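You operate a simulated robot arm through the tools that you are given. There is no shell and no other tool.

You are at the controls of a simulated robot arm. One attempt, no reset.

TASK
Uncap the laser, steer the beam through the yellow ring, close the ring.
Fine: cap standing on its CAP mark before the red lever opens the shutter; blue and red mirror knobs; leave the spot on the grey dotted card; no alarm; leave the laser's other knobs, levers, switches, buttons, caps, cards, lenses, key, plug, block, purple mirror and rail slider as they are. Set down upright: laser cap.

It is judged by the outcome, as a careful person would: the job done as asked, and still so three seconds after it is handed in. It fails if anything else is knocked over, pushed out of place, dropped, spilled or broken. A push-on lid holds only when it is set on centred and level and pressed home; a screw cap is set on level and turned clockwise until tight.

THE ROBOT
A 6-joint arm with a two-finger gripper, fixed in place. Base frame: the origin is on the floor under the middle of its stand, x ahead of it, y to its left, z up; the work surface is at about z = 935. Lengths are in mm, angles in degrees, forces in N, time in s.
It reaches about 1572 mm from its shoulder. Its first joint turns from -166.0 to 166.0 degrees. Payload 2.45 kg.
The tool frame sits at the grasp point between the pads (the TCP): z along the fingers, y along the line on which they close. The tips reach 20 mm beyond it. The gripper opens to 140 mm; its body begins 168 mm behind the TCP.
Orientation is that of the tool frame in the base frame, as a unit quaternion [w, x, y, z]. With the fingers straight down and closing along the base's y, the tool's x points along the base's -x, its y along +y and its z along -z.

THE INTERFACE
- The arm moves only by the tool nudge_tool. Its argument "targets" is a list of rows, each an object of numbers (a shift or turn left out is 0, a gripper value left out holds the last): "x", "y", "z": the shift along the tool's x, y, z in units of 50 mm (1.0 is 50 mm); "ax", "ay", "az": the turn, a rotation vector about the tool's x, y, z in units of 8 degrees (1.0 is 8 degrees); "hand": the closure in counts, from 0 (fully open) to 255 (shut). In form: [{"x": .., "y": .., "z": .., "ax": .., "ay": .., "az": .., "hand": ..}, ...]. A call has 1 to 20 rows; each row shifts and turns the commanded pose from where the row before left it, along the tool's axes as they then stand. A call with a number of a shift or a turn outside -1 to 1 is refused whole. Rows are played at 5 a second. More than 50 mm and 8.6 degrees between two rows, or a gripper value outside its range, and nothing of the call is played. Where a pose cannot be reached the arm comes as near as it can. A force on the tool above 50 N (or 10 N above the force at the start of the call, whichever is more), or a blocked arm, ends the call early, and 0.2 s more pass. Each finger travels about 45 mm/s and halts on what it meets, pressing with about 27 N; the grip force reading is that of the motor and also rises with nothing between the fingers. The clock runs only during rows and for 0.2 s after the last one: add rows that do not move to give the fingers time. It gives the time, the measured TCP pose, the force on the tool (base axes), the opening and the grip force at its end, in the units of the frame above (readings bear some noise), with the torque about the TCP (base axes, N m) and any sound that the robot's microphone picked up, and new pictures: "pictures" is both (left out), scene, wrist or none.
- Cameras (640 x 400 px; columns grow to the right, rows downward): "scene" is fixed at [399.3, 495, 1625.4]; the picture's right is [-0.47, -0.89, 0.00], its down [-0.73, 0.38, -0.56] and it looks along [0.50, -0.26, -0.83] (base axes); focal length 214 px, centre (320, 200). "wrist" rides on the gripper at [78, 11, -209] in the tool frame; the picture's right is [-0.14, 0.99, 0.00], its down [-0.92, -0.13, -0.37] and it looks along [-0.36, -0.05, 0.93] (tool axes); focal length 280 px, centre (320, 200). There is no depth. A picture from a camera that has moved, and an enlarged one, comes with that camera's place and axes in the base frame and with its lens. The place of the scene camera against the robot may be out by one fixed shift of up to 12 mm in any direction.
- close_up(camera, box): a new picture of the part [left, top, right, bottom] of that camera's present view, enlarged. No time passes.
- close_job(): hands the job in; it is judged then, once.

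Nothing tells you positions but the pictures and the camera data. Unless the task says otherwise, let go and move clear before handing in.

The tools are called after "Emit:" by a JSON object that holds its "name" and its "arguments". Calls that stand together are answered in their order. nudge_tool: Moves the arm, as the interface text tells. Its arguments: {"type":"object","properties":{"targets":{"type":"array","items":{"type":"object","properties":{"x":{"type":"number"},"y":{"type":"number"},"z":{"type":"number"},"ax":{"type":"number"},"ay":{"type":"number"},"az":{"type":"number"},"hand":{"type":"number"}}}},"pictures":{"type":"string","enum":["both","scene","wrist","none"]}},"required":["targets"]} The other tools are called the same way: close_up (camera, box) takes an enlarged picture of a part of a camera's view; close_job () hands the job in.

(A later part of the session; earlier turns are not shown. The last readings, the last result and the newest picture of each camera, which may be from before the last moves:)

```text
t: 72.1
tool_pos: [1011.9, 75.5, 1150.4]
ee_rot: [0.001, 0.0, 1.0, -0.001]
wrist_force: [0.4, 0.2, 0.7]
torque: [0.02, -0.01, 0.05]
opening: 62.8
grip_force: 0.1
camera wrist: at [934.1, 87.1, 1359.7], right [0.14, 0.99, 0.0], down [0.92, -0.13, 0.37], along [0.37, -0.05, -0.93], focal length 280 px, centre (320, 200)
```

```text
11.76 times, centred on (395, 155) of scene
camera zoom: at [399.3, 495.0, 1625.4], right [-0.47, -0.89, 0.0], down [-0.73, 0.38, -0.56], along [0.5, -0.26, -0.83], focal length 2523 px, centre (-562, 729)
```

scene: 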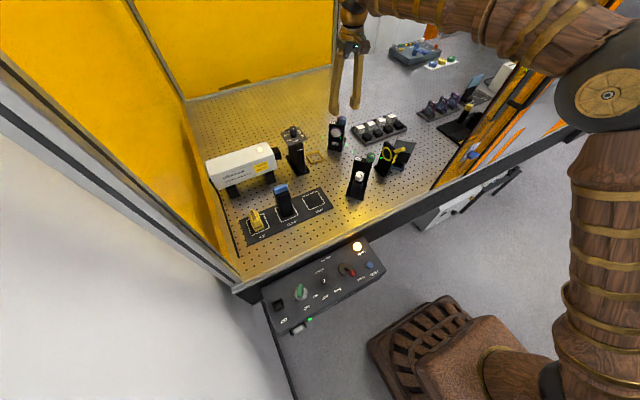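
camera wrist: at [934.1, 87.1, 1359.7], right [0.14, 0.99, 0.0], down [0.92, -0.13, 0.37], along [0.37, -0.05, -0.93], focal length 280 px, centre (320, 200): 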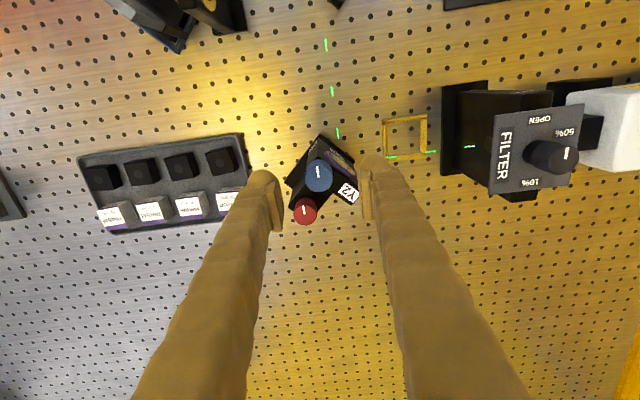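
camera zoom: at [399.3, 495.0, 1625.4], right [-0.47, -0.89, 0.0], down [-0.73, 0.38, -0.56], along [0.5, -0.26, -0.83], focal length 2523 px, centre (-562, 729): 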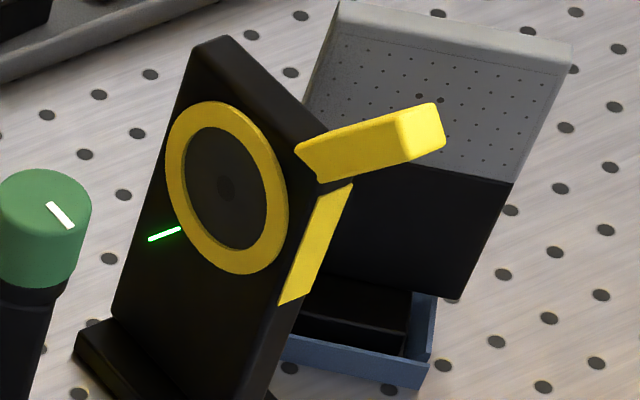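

Emit:
{"name": "nudge_tool", "arguments": {"targets": [{"x": -0.09, "y": -0.024, "z": 0.3}, {"z": 0.4}, {"z": 0.4}, {}, {}], "pictures": "wrist"}}

Emit:
{"name": "close_up", "arguments": {"camera": "wrist", "box": [250, 120, 390, 240]}}

Emit:
{"name": "close_up", "arguments": {"camera": "scene", "box": [310, 90, 370, 160]}}

```text
t: 73.3
tool_pos: [1017.6, 72.9, 1095.4]
ee_rot: [0.001, 0.0, 1.0, -0.001]
wrist_force: [-0.6, 0.2, 0.6]
torque: [-0.01, -0.01, -0.02]
opening: 62.9
grip_force: 0.0
camera wrist: at [939.0, 85.9, 1305.1], right [0.14, 0.99, 0.0], down [0.92, -0.13, 0.37], along [0.37, -0.05, -0.93], focal length 280 px, centre (320, 200)
```

wrist: 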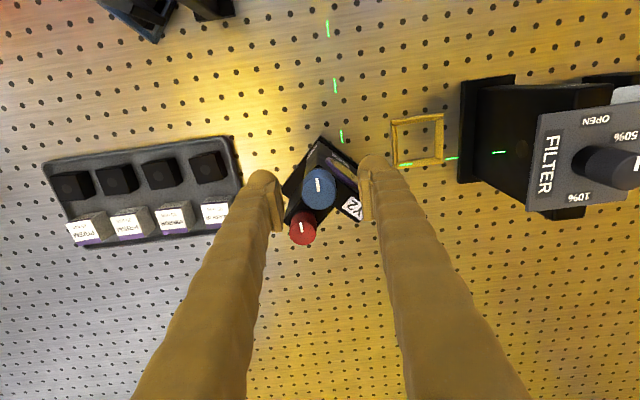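

```text
3.33 times, centred on (320, 180) of wrist
camera zoom: at [939.0, 85.9, 1305.1], right [0.14, 0.99, 0.0], down [0.92, -0.13, 0.37], along [0.37, -0.05, -0.93], focal length 935 px, centre (320, 267)
```

zoom: 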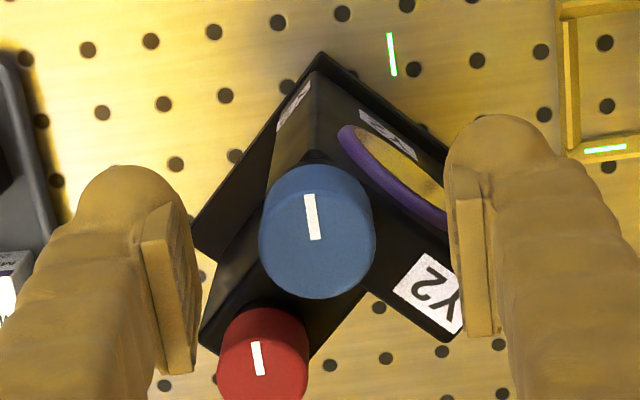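

```text
5.71 times, centred on (340, 125) of scene
camera zoom: at [399.3, 495.0, 1625.4], right [-0.47, -0.89, 0.0], down [-0.73, 0.38, -0.56], along [0.5, -0.26, -0.83], focal length 1226 px, centre (206, 629)
```

zoom: 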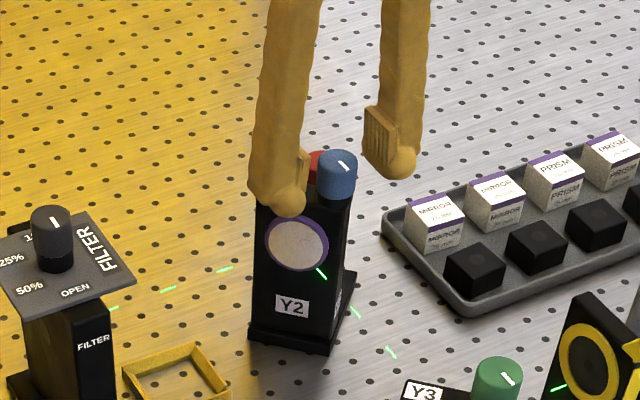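

Emit:
{"name": "nudge_tool", "arguments": {"targets": [{"x": 0.03, "z": 0.08}, {}, {"hand": 180}, {"hand": 200}, {"hand": 215}, {"hand": 255}, {}, {}], "pictures": "wrist"}}

Emit:
{"name": "close_up", "arguments": {"camera": "wrist", "box": [250, 120, 390, 240]}}

Emit:
{"name": "close_up", "arguments": {"camera": "scene", "box": [378, 138, 412, 172]}}

```text
t: 75.1
tool_pos: [1015.2, 73.7, 1092.0]
ee_rot: [0.0, 0.0, 1.0, -0.001]
wrist_force: [-1.8, -5.6, -1.5]
torque: [-0.06, 0.05, 0.01]
opening: 26.6
grip_force: 45.0
camera wrist: at [937.2, 85.6, 1301.0], right [0.14, 0.99, 0.0], down [0.92, -0.13, 0.37], along [0.37, -0.05, -0.93], focal length 280 px, centre (320, 200)
```

wrist: 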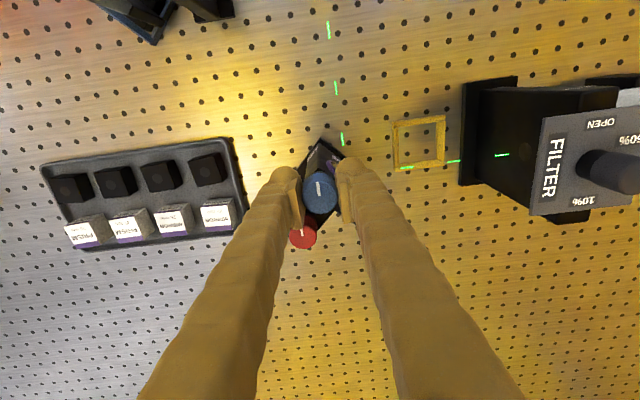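

```text
3.33 times, centred on (320, 180) of wrist
camera zoom: at [937.2, 85.6, 1301.0], right [0.14, 0.99, 0.0], down [0.92, -0.13, 0.37], along [0.37, -0.05, -0.93], focal length 935 px, centre (320, 267)
```

zoom: 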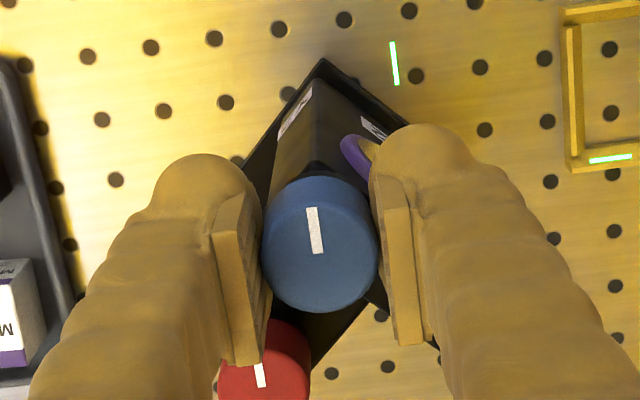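

```text
11.76 times, centred on (395, 155) of scene
camera zoom: at [399.3, 495.0, 1625.4], right [-0.47, -0.89, 0.0], down [-0.73, 0.38, -0.56], along [0.5, -0.26, -0.83], focal length 2523 px, centre (-562, 729)
```

zoom: 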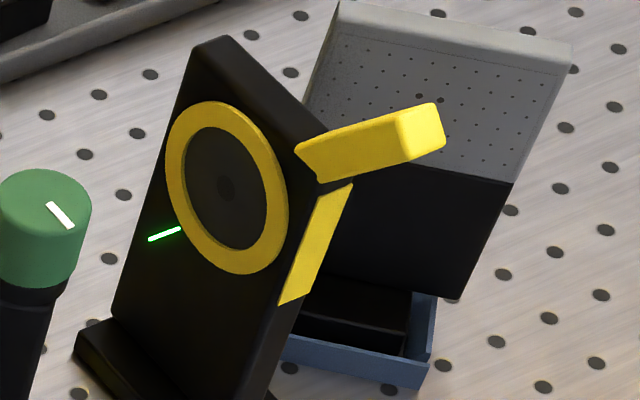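

The blue knob is gripped. I'll turn it a small 4° first and see how the beam dash moves.

Emit:
{"name": "nudge_tool", "arguments": {"targets": [{"az": 0.5}, {}], "pictures": "none"}}

Emit:
{"name": "close_up", "arguments": {"camera": "scene", "box": [378, 138, 412, 172]}}

Emit:
{"name": "close_up", "arguments": {"camera": "wrist", "box": [250, 120, 390, 240]}}

```text
t: 75.7
tool_pos: [1015.0, 74.1, 1092.5]
ee_rot: [-0.001, 0.035, 0.999, 0.0]
wrist_force: [-2.8, -5.0, -3.7]
torque: [-0.04, 0.06, 0.0]
opening: 26.7
grip_force: 45.2
```

```text
11.76 times, centred on (395, 155) of scene
camera zoom: at [399.3, 495.0, 1625.4], right [-0.47, -0.89, 0.0], down [-0.73, 0.38, -0.56], along [0.5, -0.26, -0.83], focal length 2523 px, centre (-562, 729)
```

zoom: 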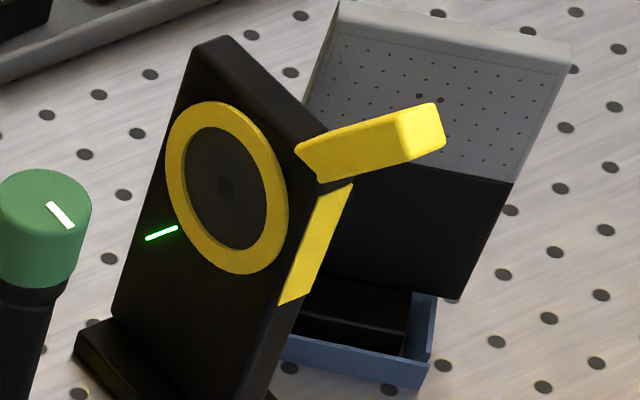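

```text
3.33 times, centred on (320, 180) of wrist
camera zoom: at [938.2, 91.0, 1301.0], right [0.21, 0.98, 0.0], down [0.91, -0.19, 0.37], along [0.36, -0.08, -0.93], focal length 935 px, centre (320, 267)
```

zoom: 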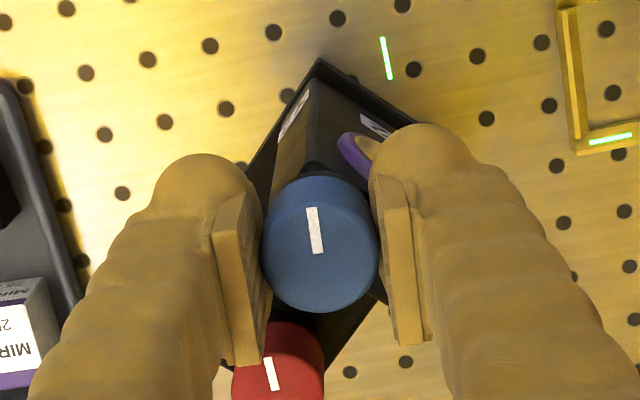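

Emit:
{"name": "nudge_tool", "arguments": {"targets": [{"az": 0.5}, {"az": 0.5}, {"az": 0.5}, {}], "pictures": "none"}}

Emit:
{"name": "close_up", "arguments": {"camera": "scene", "box": [378, 138, 412, 172]}}

Emit:
{"name": "close_up", "arguments": {"camera": "scene", "box": [310, 100, 400, 180]}}

```text
t: 76.7
tool_pos: [1015.3, 72.7, 1091.6]
ee_rot: [0.0, 0.14, 0.99, -0.001]
wrist_force: [-14.0, -6.0, -3.1]
torque: [-0.04, 0.17, 0.04]
opening: 26.1
grip_force: 44.7
```

```text
11.76 times, centred on (395, 155) of scene
camera zoom: at [399.3, 495.0, 1625.4], right [-0.47, -0.89, 0.0], down [-0.73, 0.38, -0.56], along [0.5, -0.26, -0.83], focal length 2523 px, centre (-562, 729)
```

zoom: 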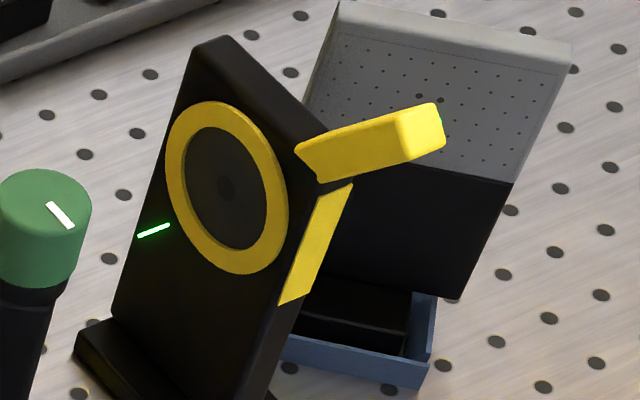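

```text
5.00 times, centred on (355, 140) of scene
camera zoom: at [399.3, 495.0, 1625.4], right [-0.47, -0.89, 0.0], down [-0.73, 0.38, -0.56], along [0.5, -0.26, -0.83], focal length 1072 px, centre (145, 500)
```

zoom: 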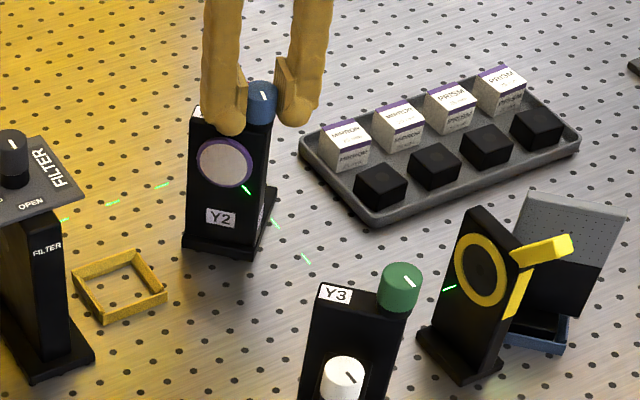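

Emit:
{"name": "close_up", "arguments": {"camera": "scene", "box": [394, 138, 410, 156]}}

Emit:
{"name": "close_up", "arguments": {"camera": "scene", "box": [382, 145, 394, 165]}}

```text
16.00 times, centred on (402, 147) of scene
camera zoom: at [399.3, 495.0, 1625.4], right [-0.47, -0.89, 0.0], down [-0.73, 0.38, -0.56], along [0.5, -0.26, -0.83], focal length 3432 px, centre (-992, 1048)
```

zoom: 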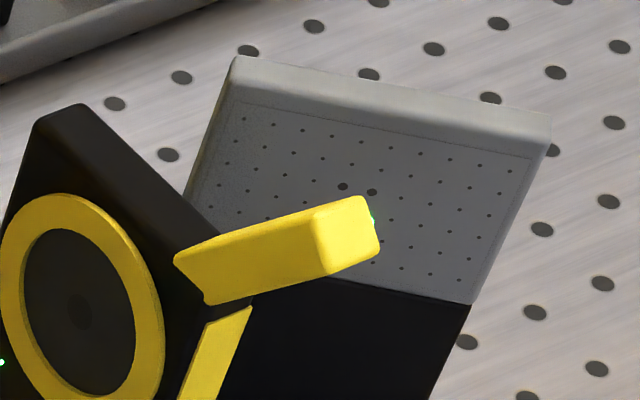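

```text
16.00 times, centred on (388, 155) of scene
camera zoom: at [399.3, 495.0, 1625.4], right [-0.47, -0.89, 0.0], down [-0.73, 0.38, -0.56], along [0.5, -0.26, -0.83], focal length 3432 px, centre (-768, 920)
```

zoom: 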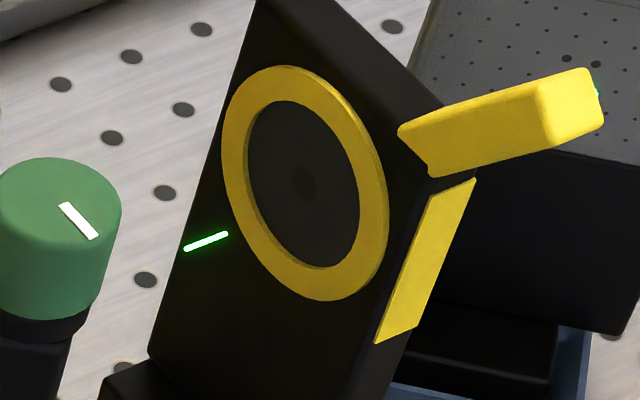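

The blue knob is yaw: 16° clockwise shifted the beam about +3.2 mm in x, and a spot is now visible on the grey card beside the yellow lever's tip. I'll add about 5° more, then release and measure.

Emit:
{"name": "nudge_tool", "arguments": {"targets": [{"az": 0.3}, {"az": 0.3}, {}], "pictures": "none"}}

Emit:
{"name": "nudge_tool", "arguments": {"targets": [{"hand": 200}, {"hand": 170}, {"hand": 140}, {}, {"z": -0.3}, {"z": -0.5}, {"z": -0.7}, {}]}}

Emit:
{"name": "close_up", "arguments": {"camera": "scene", "box": [378, 138, 412, 172]}}

Emit:
{"name": "close_up", "arguments": {"camera": "scene", "box": [394, 138, 410, 156]}}

```text
t: 77.5
tool_pos: [1015.9, 73.0, 1091.7]
ee_rot: [0.001, 0.18, 0.984, -0.001]
wrist_force: [-18.6, -7.0, 1.6]
torque: [-0.06, 0.19, -0.03]
opening: 26.6
grip_force: 44.6
```

```text
t: 79.3
tool_pos: [1014.6, 75.0, 1165.1]
ee_rot: [0.0, 0.18, 0.984, 0.0]
wrist_force: [0.1, 0.4, -0.3]
torque: [0.0, 0.01, -0.01]
opening: 63.0
grip_force: 0.0
camera wrist: at [945.7, 113.6, 1374.5], right [0.48, 0.88, 0.0], down [0.81, -0.45, 0.37], along [0.32, -0.18, -0.93], focal length 280 px, centre (320, 200)
```

scene: 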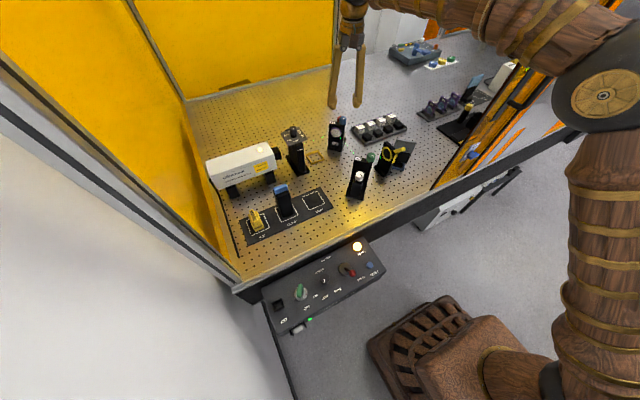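
wrist: 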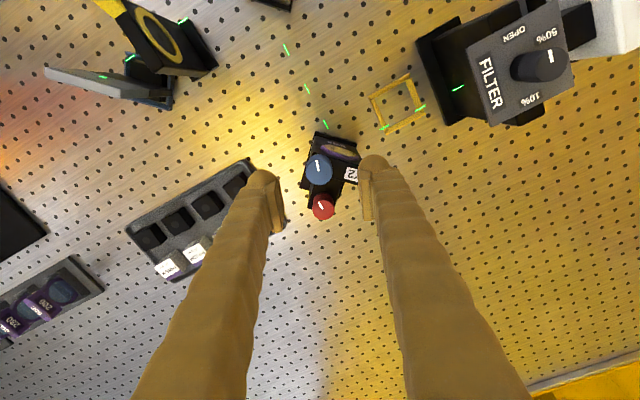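

```text
11.76 times, centred on (395, 155) of scene
camera zoom: at [399.3, 495.0, 1625.4], right [-0.47, -0.89, 0.0], down [-0.73, 0.38, -0.56], along [0.5, -0.26, -0.83], focal length 2523 px, centre (-562, 729)
```

zoom: 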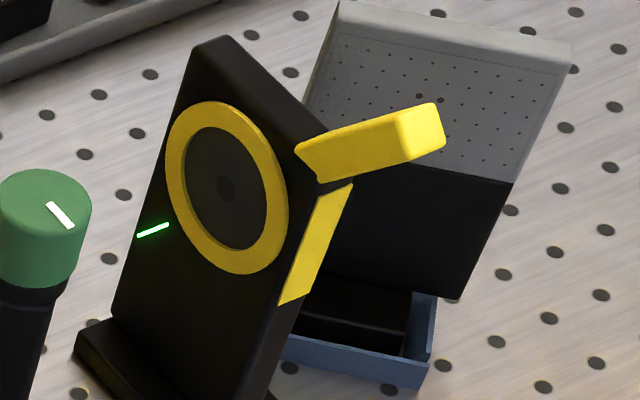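

```text
16.00 times, centred on (402, 147) of scene
camera zoom: at [399.3, 495.0, 1625.4], right [-0.47, -0.89, 0.0], down [-0.73, 0.38, -0.56], along [0.5, -0.26, -0.83], focal length 3432 px, centre (-992, 1048)
```

zoom: 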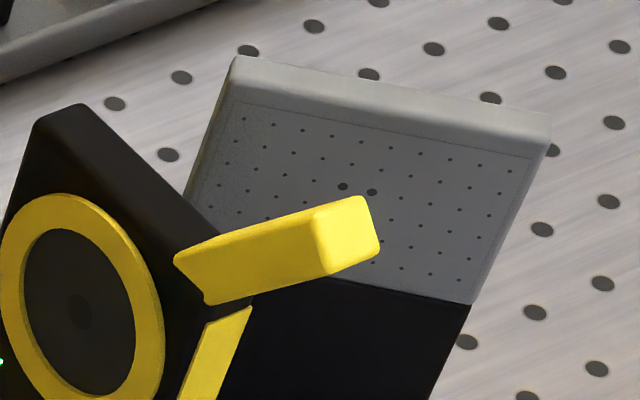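

Emit:
{"name": "close_up", "arguments": {"camera": "wrist", "box": [40, 0, 220, 110]}}

Emit:
{"name": "close_up", "arguments": {"camera": "wrist", "box": [280, 120, 400, 230]}}

```text
3.56 times, centred on (130, 55) of wrist
camera zoom: at [945.7, 113.6, 1374.5], right [0.48, 0.88, 0.0], down [0.81, -0.45, 0.37], along [0.32, -0.18, -0.93], focal length 997 px, centre (996, 716)
```

zoom: 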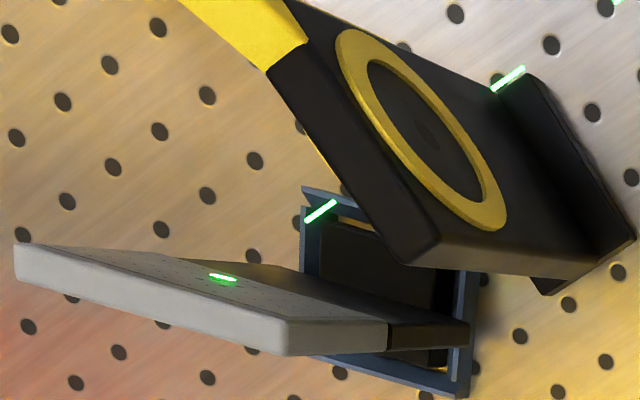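

```text
3.64 times, centred on (340, 175) of wrist
camera zoom: at [945.7, 113.6, 1374.5], right [0.48, 0.88, 0.0], down [0.81, -0.45, 0.37], along [0.32, -0.18, -0.93], focal length 1020 px, centre (247, 291)
```

zoom: 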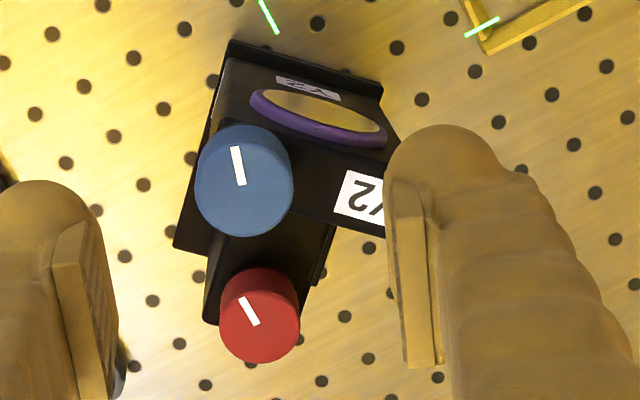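

Emit:
{"name": "close_up", "arguments": {"camera": "wrist", "box": [80, 60, 130, 95]}}

Emit:
{"name": "close_up", "arguments": {"camera": "wrist", "box": [130, 0, 190, 70]}}

```text
11.43 times, centred on (105, 78) of wrist
camera zoom: at [945.7, 113.6, 1374.5], right [0.48, 0.88, 0.0], down [0.81, -0.45, 0.37], along [0.32, -0.18, -0.93], focal length 3204 px, centre (2777, 1600)
```

zoom: 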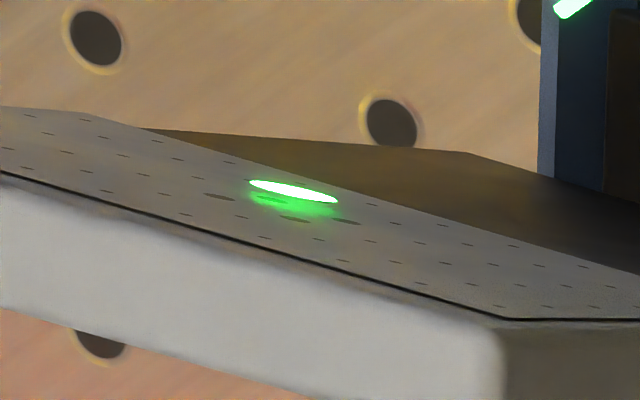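

```text
5.71 times, centred on (160, 35) of wrist
camera zoom: at [945.7, 113.6, 1374.5], right [0.48, 0.88, 0.0], down [0.81, -0.45, 0.37], along [0.32, -0.18, -0.93], focal length 1602 px, centre (1234, 1143)
```

zoom: 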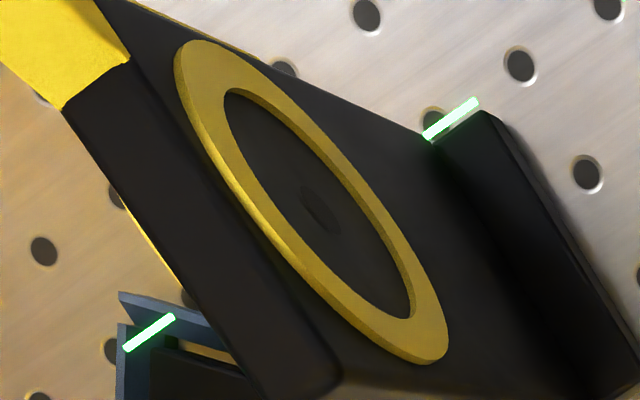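

The spot is on the card but low (near the grey/black boundary): yaw is now good and the beam passes the ring about 6 mm low. Next is the red (pitch) knob at (1071, 50, 1049); I'll move above it.

Emit:
{"name": "nudge_tool", "arguments": {"targets": [{"x": -0.6, "y": -0.034}, {"x": -0.63, "y": -0.034}, {"z": 0.5}, {}, {}]}}

Emit:
{"name": "close_up", "arguments": {"camera": "wrist", "box": [250, 120, 390, 240]}}

```text
t: 80.5
tool_pos: [1071.8, 48.8, 1140.6]
ee_rot: [0.001, 0.181, 0.983, -0.001]
wrist_force: [-0.2, 0.8, 0.5]
torque: [0.01, -0.01, 0.03]
opening: 62.8
grip_force: 0.1
camera wrist: at [1001.8, 86.6, 1349.5], right [0.48, 0.88, 0.0], down [0.81, -0.45, 0.37], along [0.32, -0.18, -0.93], focal length 280 px, centre (320, 200)
```

scene: 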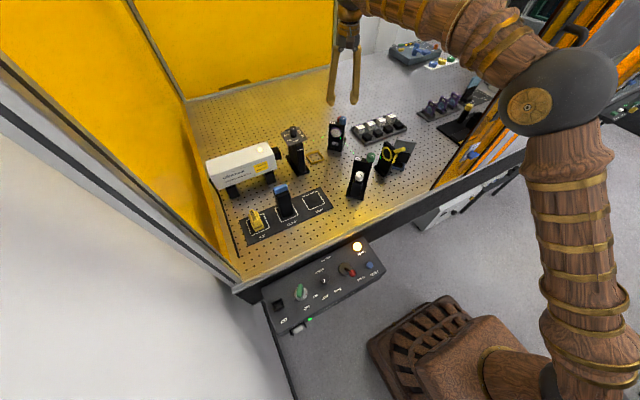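
wrist: 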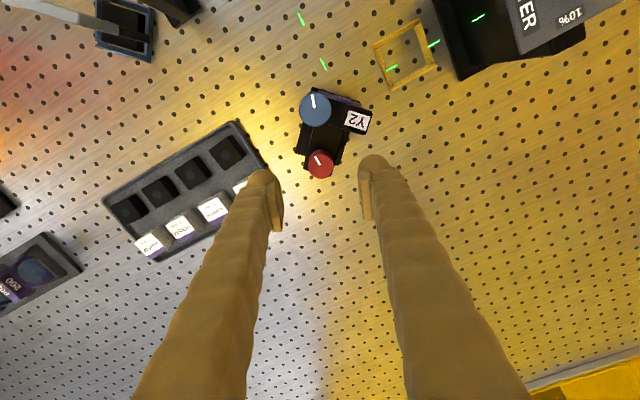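

```text
3.33 times, centred on (320, 180) of wrist
camera zoom: at [1001.8, 86.6, 1349.5], right [0.48, 0.88, 0.0], down [0.81, -0.45, 0.37], along [0.32, -0.18, -0.93], focal length 935 px, centre (320, 267)
```

zoom: 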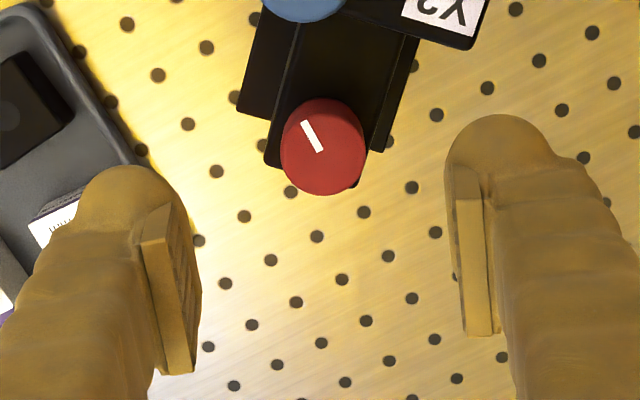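

Emit:
{"name": "nudge_tool", "arguments": {"targets": [{"x": 0.009, "y": 0.024, "z": 0.4}, {"z": 0.4}, {"z": 0.4}, {"z": 0.3}, {}, {}]}}

Emit:
{"name": "close_up", "arguments": {"camera": "wrist", "box": [250, 120, 390, 240]}}

Emit:
{"name": "close_up", "arguments": {"camera": "scene", "box": [300, 60, 380, 160]}}

```text
t: 81.9
tool_pos: [1072.8, 49.5, 1065.8]
ee_rot: [0.001, 0.181, 0.984, -0.001]
wrist_force: [-0.4, -1.3, 0.5]
torque: [0.0, 0.05, -0.01]
opening: 63.4
grip_force: 0.1
camera wrist: at [1002.2, 88.8, 1274.9], right [0.48, 0.88, 0.0], down [0.81, -0.45, 0.37], along [0.32, -0.18, -0.93], focal length 280 px, centre (320, 200)
```

scene: 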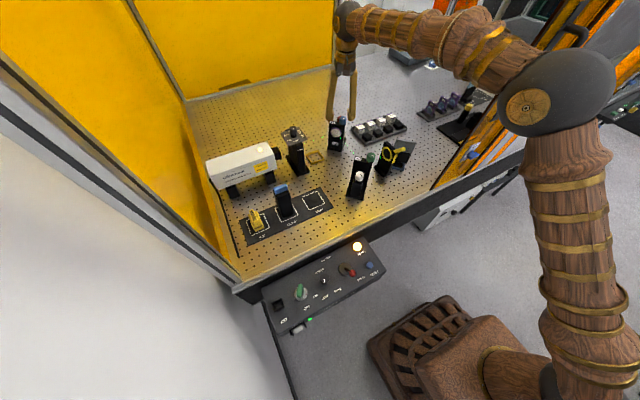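
wrist: 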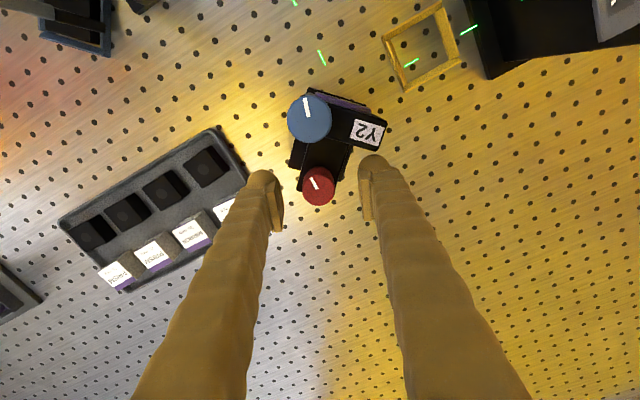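

```text
3.33 times, centred on (320, 180) of wrist
camera zoom: at [1002.2, 88.8, 1274.9], right [0.48, 0.88, 0.0], down [0.81, -0.45, 0.37], along [0.32, -0.18, -0.93], focal length 935 px, centre (320, 267)
```

zoom: 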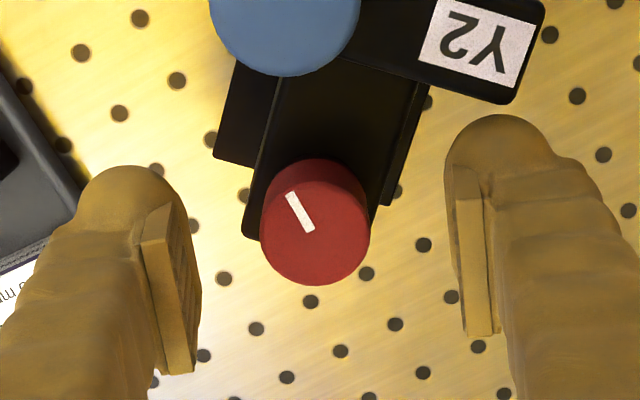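

```text
4.00 times, centred on (340, 110) of scene
camera zoom: at [399.3, 495.0, 1625.4], right [-0.47, -0.89, 0.0], down [-0.73, 0.38, -0.56], along [0.5, -0.26, -0.83], focal length 858 px, centre (240, 560)
```

zoom: 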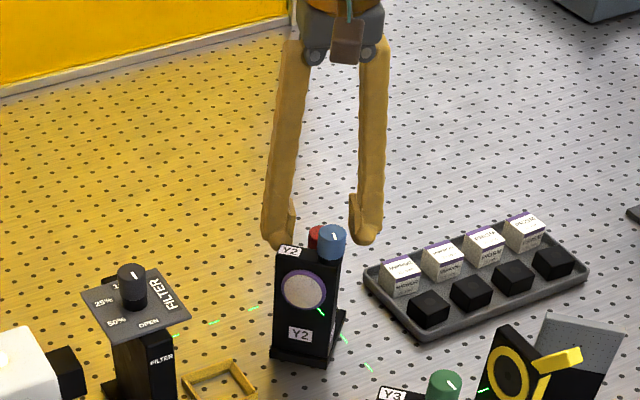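

Emit:
{"name": "nudge_tool", "arguments": {"targets": [{"y": -0.018, "z": 0.28}, {}, {"hand": 180}, {"hand": 200}, {"hand": 215}, {"hand": 255}, {}, {}], "pictures": "wrist"}}

Emit:
{"name": "close_up", "arguments": {"camera": "wrist", "box": [250, 120, 390, 240]}}

Emit:
{"name": "close_up", "arguments": {"camera": "scene", "box": [378, 138, 412, 172]}}

```text
t: 83.7
tool_pos: [1071.9, 47.5, 1051.8]
ee_rot: [0.0, 0.181, 0.983, -0.001]
wrist_force: [-3.2, -2.5, -1.2]
torque: [-0.01, 0.02, -0.03]
opening: 26.5
grip_force: 45.2
camera wrist: at [1002.4, 87.5, 1261.0], right [0.48, 0.88, 0.0], down [0.81, -0.45, 0.37], along [0.32, -0.18, -0.93], focal length 280 px, centre (320, 200)
```

wrist: 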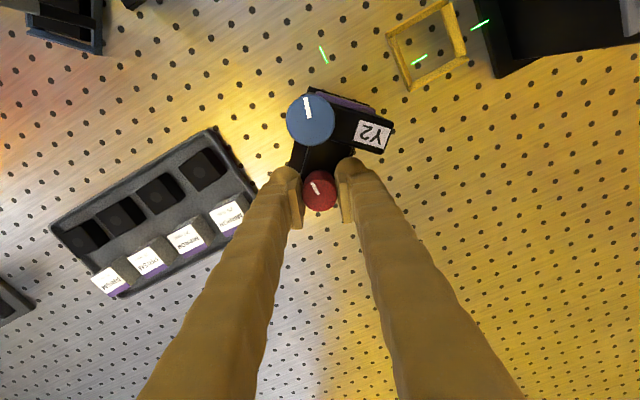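

```text
3.33 times, centred on (320, 180) of wrist
camera zoom: at [1002.4, 87.5, 1261.0], right [0.48, 0.88, 0.0], down [0.81, -0.45, 0.37], along [0.32, -0.18, -0.93], focal length 935 px, centre (320, 267)
```

zoom: 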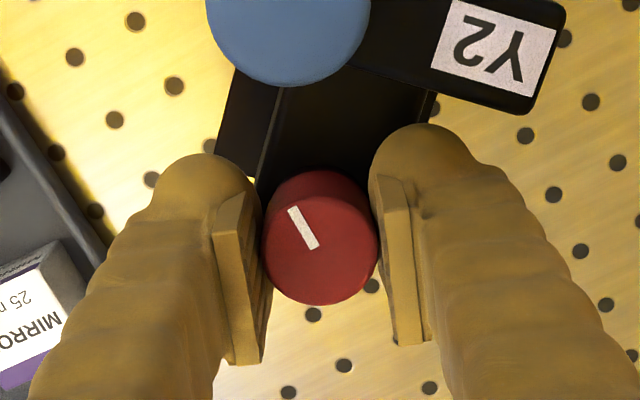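

```text
11.76 times, centred on (395, 155) of scene
camera zoom: at [399.3, 495.0, 1625.4], right [-0.47, -0.89, 0.0], down [-0.73, 0.38, -0.56], along [0.5, -0.26, -0.83], focal length 2523 px, centre (-562, 729)
```

zoom: 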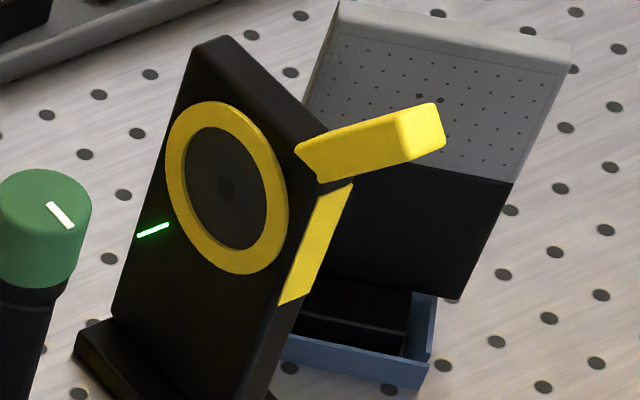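

Red knob gripped. I'll turn it +8° and look at the beam's response.

Emit:
{"name": "nudge_tool", "arguments": {"targets": [{"az": 0.5}, {"az": 0.5}, {}], "pictures": "none"}}

Emit:
{"name": "close_up", "arguments": {"camera": "scene", "box": [378, 138, 412, 172]}}

```text
t: 84.5
tool_pos: [1071.7, 48.6, 1051.8]
ee_rot: [0.0, 0.249, 0.969, 0.0]
wrist_force: [-11.4, -3.5, -11.9]
torque: [-0.01, 0.11, 0.05]
opening: 26.4
grip_force: 44.2
```

```text
11.76 times, centred on (395, 155) of scene
camera zoom: at [399.3, 495.0, 1625.4], right [-0.47, -0.89, 0.0], down [-0.73, 0.38, -0.56], along [0.5, -0.26, -0.83], focal length 2523 px, centre (-562, 729)
```

zoom: 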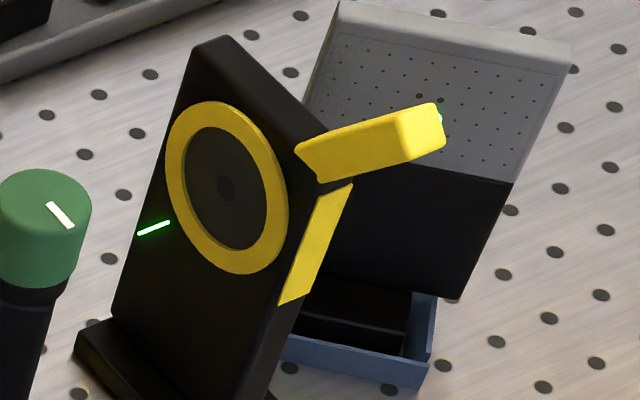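

Clockwise raises the beam (~1.2 mm per 8°). I'll continue in steps, watching the scene view.

Emit:
{"name": "nudge_tool", "arguments": {"targets": [{"az": 0.5}, {"az": 0.5}, {"az": 0.5}, {"az": 0.5}, {}], "pictures": "none"}}

Emit:
{"name": "close_up", "arguments": {"camera": "scene", "box": [378, 138, 412, 172]}}

Emit:
{"name": "close_up", "arguments": {"camera": "wrist", "box": [250, 120, 390, 240]}}

```text
t: 85.7
tool_pos: [1071.3, 48.4, 1052.0]
ee_rot: [0.0, 0.382, 0.924, -0.002]
wrist_force: [-32.7, -8.2, -35.2]
torque: [-0.07, 0.26, 0.04]
opening: 26.4
grip_force: 45.2
```

```text
11.76 times, centred on (395, 155) of scene
camera zoom: at [399.3, 495.0, 1625.4], right [-0.47, -0.89, 0.0], down [-0.73, 0.38, -0.56], along [0.5, -0.26, -0.83], focal length 2523 px, centre (-562, 729)
```

zoom: 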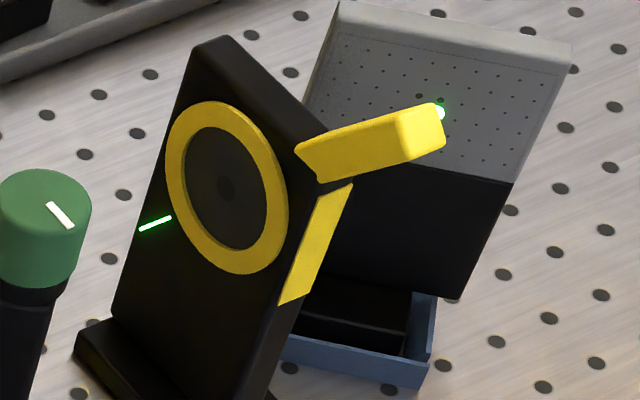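

```text
3.33 times, centred on (320, 180) of wrist
camera zoom: at [1024.3, 112.1, 1261.3], right [0.8, 0.6, 0.0], down [0.56, -0.74, 0.37], along [0.22, -0.3, -0.93], focal length 935 px, centre (320, 267)
```

zoom: 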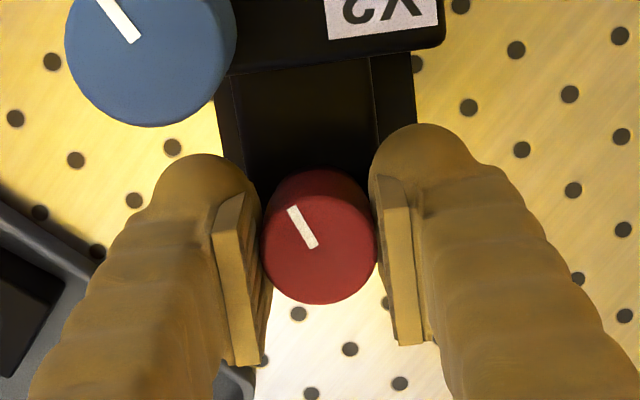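

The force on the tool has built up, so I'll release the knob, back off upward, and measure the beam relative to the ring.

Emit:
{"name": "nudge_tool", "arguments": {"targets": [{"hand": 200}, {"hand": 170}, {"hand": 140}, {}, {}, {"z": -0.3}, {"z": -0.6}, {"z": -0.8}, {"z": -0.5}, {}]}}

Emit:
{"name": "close_up", "arguments": {"camera": "scene", "box": [378, 138, 412, 172]}}

Emit:
{"name": "close_up", "arguments": {"camera": "scene", "box": [394, 138, 410, 156]}}

```text
t: 87.9
tool_pos: [1073.4, 48.7, 1163.7]
ee_rot: [0.001, 0.382, 0.924, -0.001]
wrist_force: [-0.5, 0.5, 0.1]
torque: [0.02, 0.01, 0.04]
opening: 62.9
grip_force: 0.0
camera wrist: at [1025.5, 113.0, 1371.5], right [0.8, 0.61, 0.0], down [0.56, -0.74, 0.37], along [0.22, -0.29, -0.93], focal length 280 px, centre (320, 200)
```

scene: 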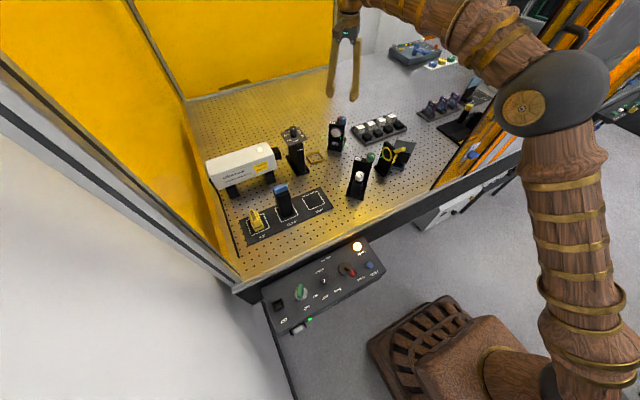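
wrist: 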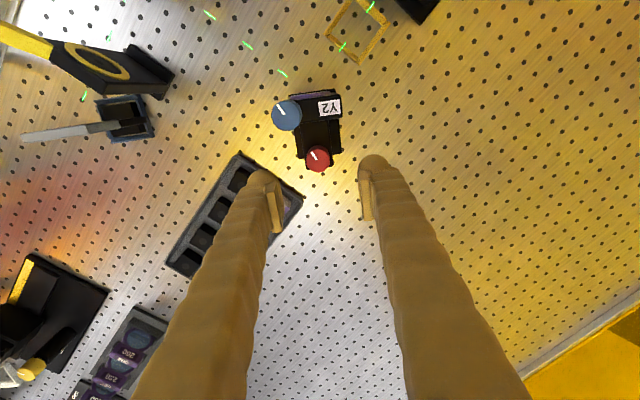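

```text
11.76 times, centred on (395, 155) of scene
camera zoom: at [399.3, 495.0, 1625.4], right [-0.47, -0.89, 0.0], down [-0.73, 0.38, -0.56], along [0.5, -0.26, -0.83], focal length 2523 px, centre (-562, 729)
```

zoom: 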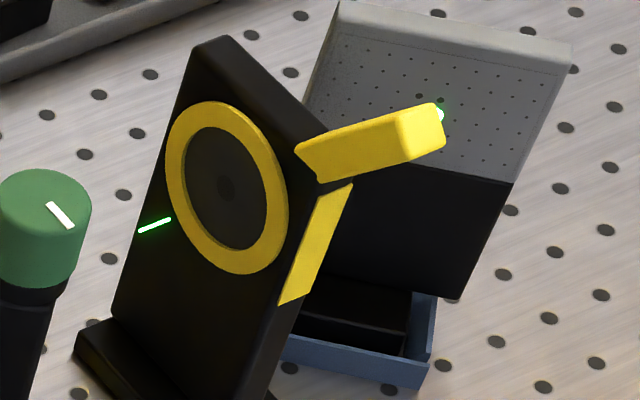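

```text
16.00 times, centred on (402, 147) of scene
camera zoom: at [399.3, 495.0, 1625.4], right [-0.47, -0.89, 0.0], down [-0.73, 0.38, -0.56], along [0.5, -0.26, -0.83], focal length 3432 px, centre (-992, 1048)
```

zoom: 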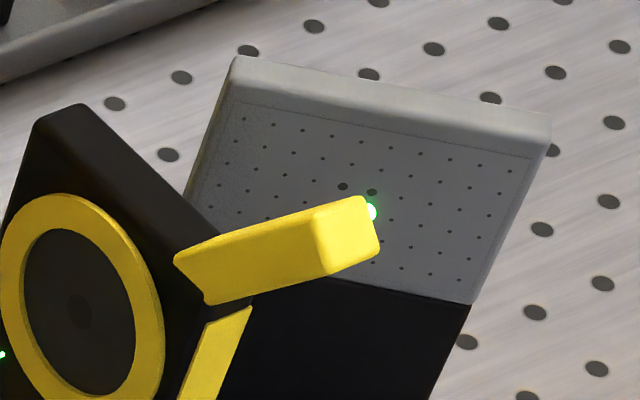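

Emit:
{"name": "close_up", "arguments": {"camera": "wrist", "box": [20, 20, 190, 150]}}

Emit:
{"name": "close_up", "arguments": {"camera": "wrist", "box": [50, 20, 140, 110]}}

```text
3.08 times, centred on (105, 85) of wrist
camera zoom: at [1025.5, 113.0, 1371.5], right [0.8, 0.61, 0.0], down [0.56, -0.74, 0.37], along [0.22, -0.29, -0.93], focal length 863 px, centre (982, 554)
```

zoom: 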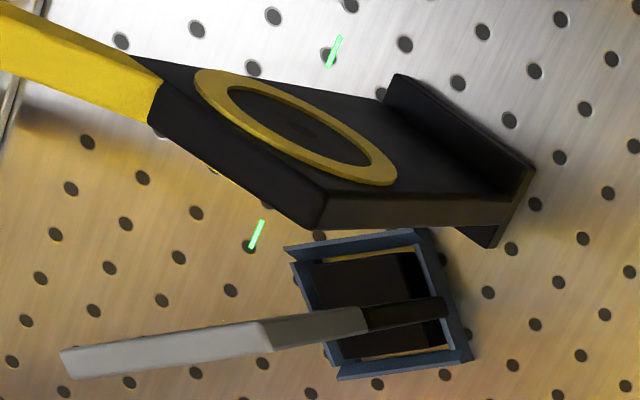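

```text
4.44 times, centred on (95, 65) of wrist
camera zoom: at [1025.5, 113.0, 1371.5], right [0.8, 0.61, 0.0], down [0.56, -0.74, 0.37], along [0.22, -0.29, -0.93], focal length 1246 px, centre (1320, 800)
```

zoom: 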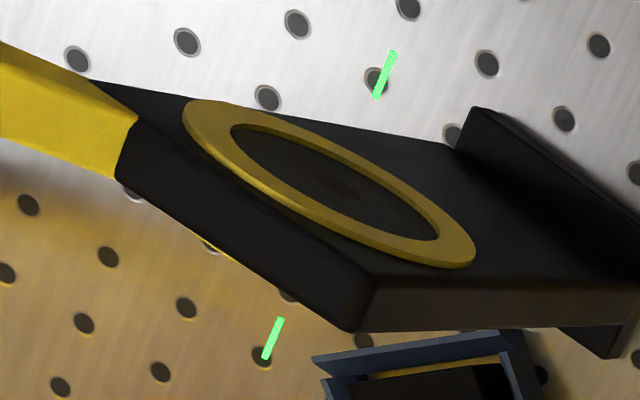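

Emit:
{"name": "close_up", "arguments": {"camera": "wrist", "box": [250, 90, 390, 210]}}

```text
3.33 times, centred on (320, 150) of wrist
camera zoom: at [1025.5, 113.0, 1371.5], right [0.8, 0.61, 0.0], down [0.56, -0.74, 0.37], along [0.22, -0.29, -0.93], focal length 935 px, centre (320, 367)
```

zoom: 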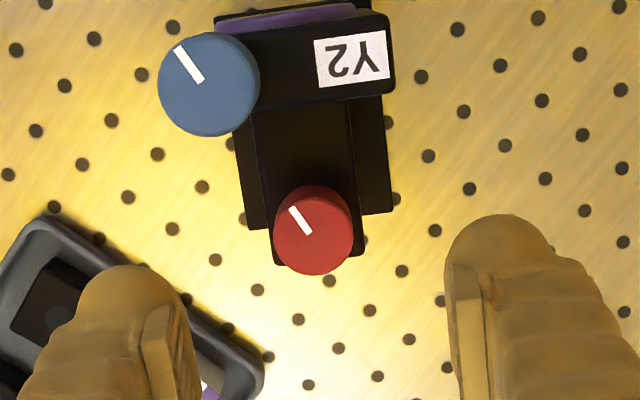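

The beam still passes ~3 mm low and ~1 mm toward −x of the ring centre. I'll regrip the red knob and turn it about 19° further clockwise.

Emit:
{"name": "nudge_tool", "arguments": {"targets": [{"x": 0.021, "y": -0.044, "z": 0.5}, {"z": 0.6}, {"z": 0.6}, {"z": 0.3}, {}, {}], "pictures": "wrist"}}

Emit:
{"name": "close_up", "arguments": {"camera": "wrist", "box": [250, 120, 390, 240]}}

```text
t: 89.3
tool_pos: [1070.7, 48.3, 1062.5]
ee_rot: [0.0, 0.381, 0.925, 0.0]
wrist_force: [0.7, 0.2, -0.6]
torque: [-0.01, 0.01, 0.01]
opening: 63.1
grip_force: 0.1
camera wrist: at [1021.8, 111.6, 1270.7], right [0.8, 0.61, 0.0], down [0.56, -0.74, 0.37], along [0.22, -0.29, -0.93], focal length 280 px, centre (320, 200)
```

wrist: 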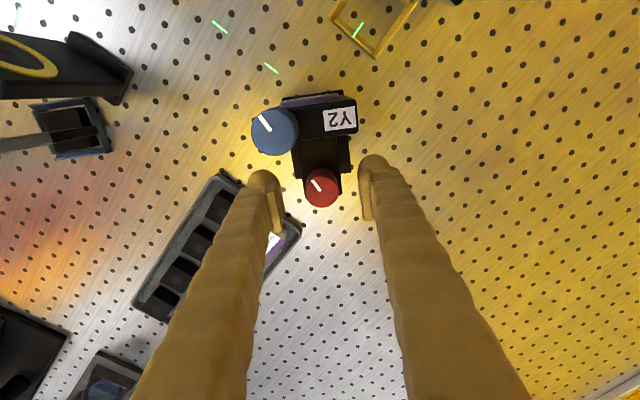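

```text
3.33 times, centred on (320, 180) of wrist
camera zoom: at [1021.8, 111.6, 1270.7], right [0.8, 0.61, 0.0], down [0.56, -0.74, 0.37], along [0.22, -0.29, -0.93], focal length 935 px, centre (320, 267)
```

zoom: 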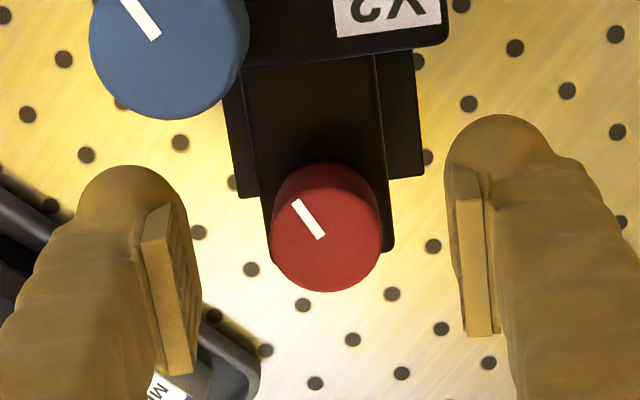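

Emit:
{"name": "nudge_tool", "arguments": {"targets": [{"y": 0.01, "z": 0.22}, {}, {"hand": 180}, {"hand": 200}, {"hand": 215}, {"hand": 255}, {}, {}], "pictures": "none"}}

Emit:
{"name": "nudge_tool", "arguments": {"targets": [{"az": 0.475}, {"az": 0.475}, {"az": 0.475}, {"az": 0.475}, {"az": 0.475}, {}], "pictures": "none"}}

Emit:
{"name": "close_up", "arguments": {"camera": "scene", "box": [378, 138, 412, 172]}}

```text
t: 91.1
tool_pos: [1071.0, 49.9, 1051.3]
ee_rot: [0.0, 0.381, 0.925, -0.001]
wrist_force: [21.1, 17.8, -2.6]
torque: [0.17, -0.24, -0.01]
opening: 26.1
grip_force: 45.2
```

```text
t: 92.5
tool_pos: [1071.0, 49.8, 1051.4]
ee_rot: [0.001, 0.529, 0.849, 0.0]
wrist_force: [36.6, 21.1, -9.6]
torque: [0.21, -0.39, -0.02]
opening: 26.7
grip_force: 45.3
```

```text
11.76 times, centred on (395, 155) of scene
camera zoom: at [399.3, 495.0, 1625.4], right [-0.47, -0.89, 0.0], down [-0.73, 0.38, -0.56], along [0.5, -0.26, -0.83], focal length 2523 px, centre (-562, 729)
```

zoom: 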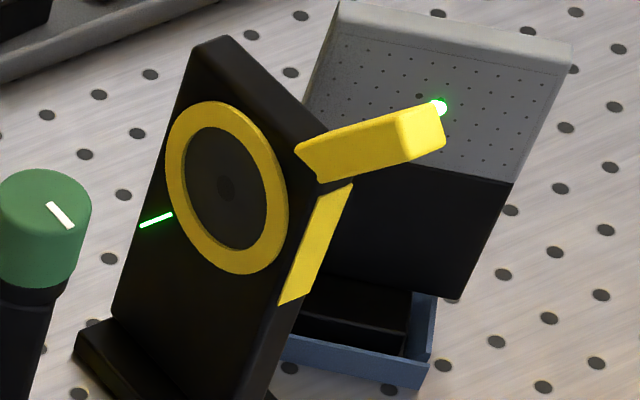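

Emit:
{"name": "nudge_tool", "arguments": {"targets": [{"hand": 200}, {"hand": 170}, {"hand": 140}, {}, {}, {"z": -0.3}, {"z": -0.6}, {"z": -0.8}, {"z": -0.5}, {}], "pictures": "wrist"}}

Emit:
{"name": "close_up", "arguments": {"camera": "scene", "box": [378, 138, 412, 172]}}

Emit:
{"name": "close_up", "arguments": {"camera": "wrist", "box": [0, 20, 100, 130]}}

```text
t: 94.7
tool_pos: [1069.5, 49.3, 1162.4]
ee_rot: [0.0, 0.529, 0.849, 0.0]
wrist_force: [0.6, -0.6, -0.2]
torque: [0.01, 0.0, -0.01]
opening: 63.0
grip_force: 0.1
camera wrist: at [1045.5, 124.6, 1371.3], right [0.95, 0.31, 0.0], down [0.29, -0.88, 0.37], along [0.12, -0.35, -0.93], focal length 280 px, centre (320, 200)
```

wrist: 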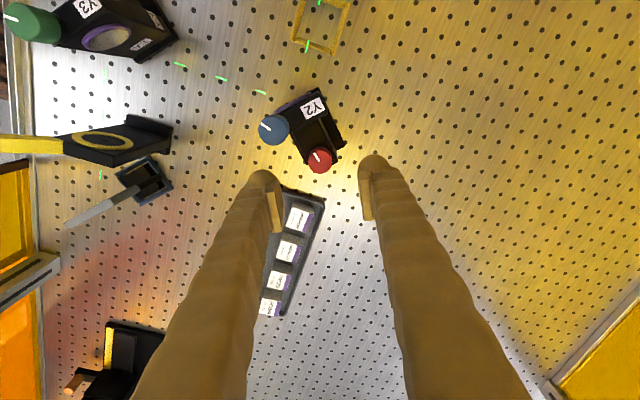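

```text
11.76 times, centred on (395, 155) of scene
camera zoom: at [399.3, 495.0, 1625.4], right [-0.47, -0.89, 0.0], down [-0.73, 0.38, -0.56], along [0.5, -0.26, -0.83], focal length 2523 px, centre (-562, 729)
```

zoom: 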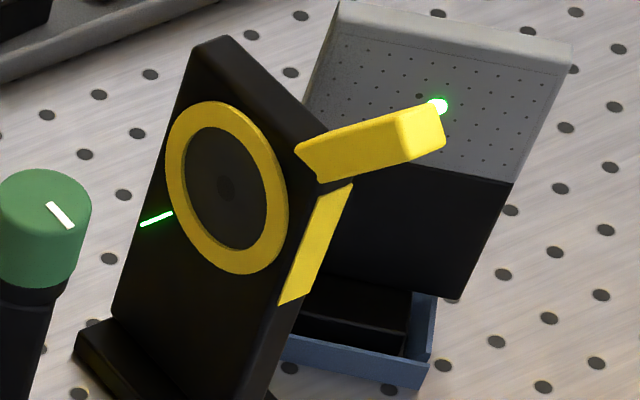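

```text
3.64 times, centred on (50, 75) of wrist
camera zoom: at [1045.5, 124.6, 1371.3], right [0.95, 0.31, 0.0], down [0.29, -0.88, 0.37], along [0.12, -0.35, -0.93], focal length 1020 px, centre (1302, 654)
```

zoom: 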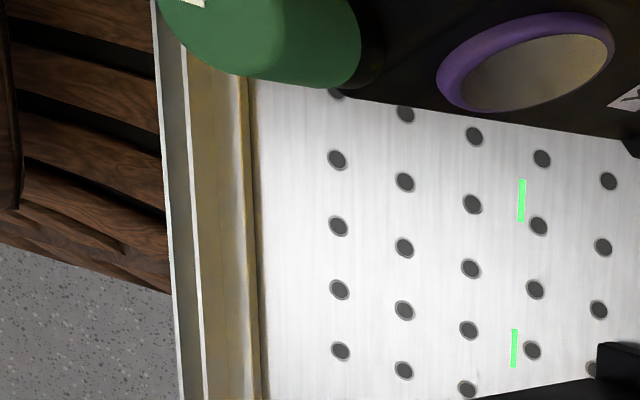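

Emit:
{"name": "close_up", "arguments": {"camera": "wrist", "box": [60, 60, 180, 200]}}

Emit:
{"name": "close_up", "arguments": {"camera": "wrist", "box": [60, 110, 130, 190]}}

```text
2.86 times, centred on (120, 130) of wrist
camera zoom: at [1045.5, 124.6, 1371.3], right [0.95, 0.31, 0.0], down [0.29, -0.88, 0.37], along [0.12, -0.35, -0.93], focal length 801 px, centre (891, 400)
```

zoom: 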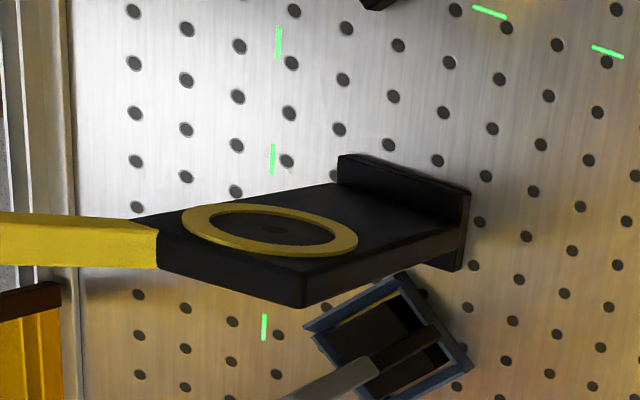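

```text
5.00 times, centred on (95, 150) of wrist
camera zoom: at [1045.5, 124.6, 1371.3], right [0.95, 0.31, 0.0], down [0.29, -0.88, 0.37], along [0.12, -0.35, -0.93], focal length 1402 px, centre (1445, 450)
```

zoom: 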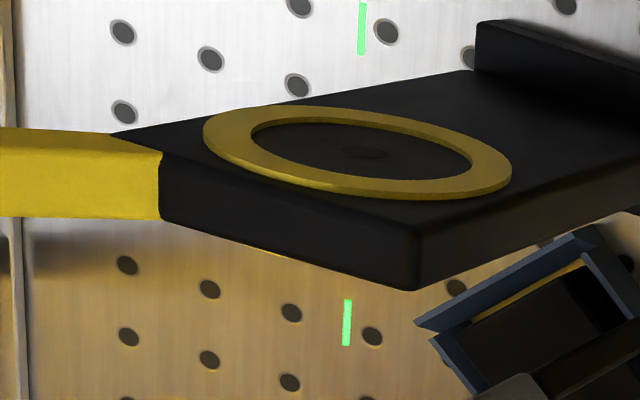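

Emit:
{"name": "close_up", "arguments": {"camera": "wrist", "box": [240, 80, 380, 200]}}

```text
3.33 times, centred on (310, 140) of wrist
camera zoom: at [1045.5, 124.6, 1371.3], right [0.95, 0.31, 0.0], down [0.29, -0.88, 0.37], along [0.12, -0.35, -0.93], focal length 935 px, centre (353, 400)
```

zoom: 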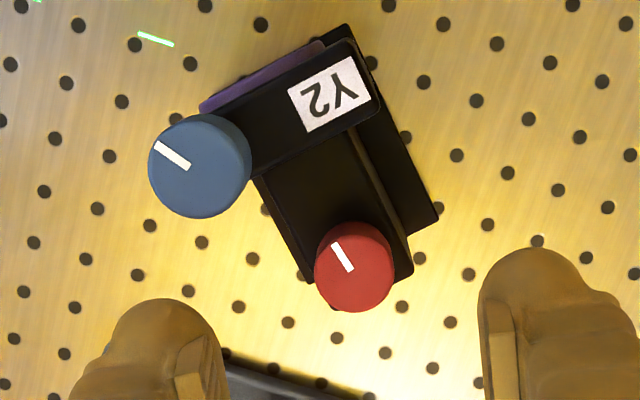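

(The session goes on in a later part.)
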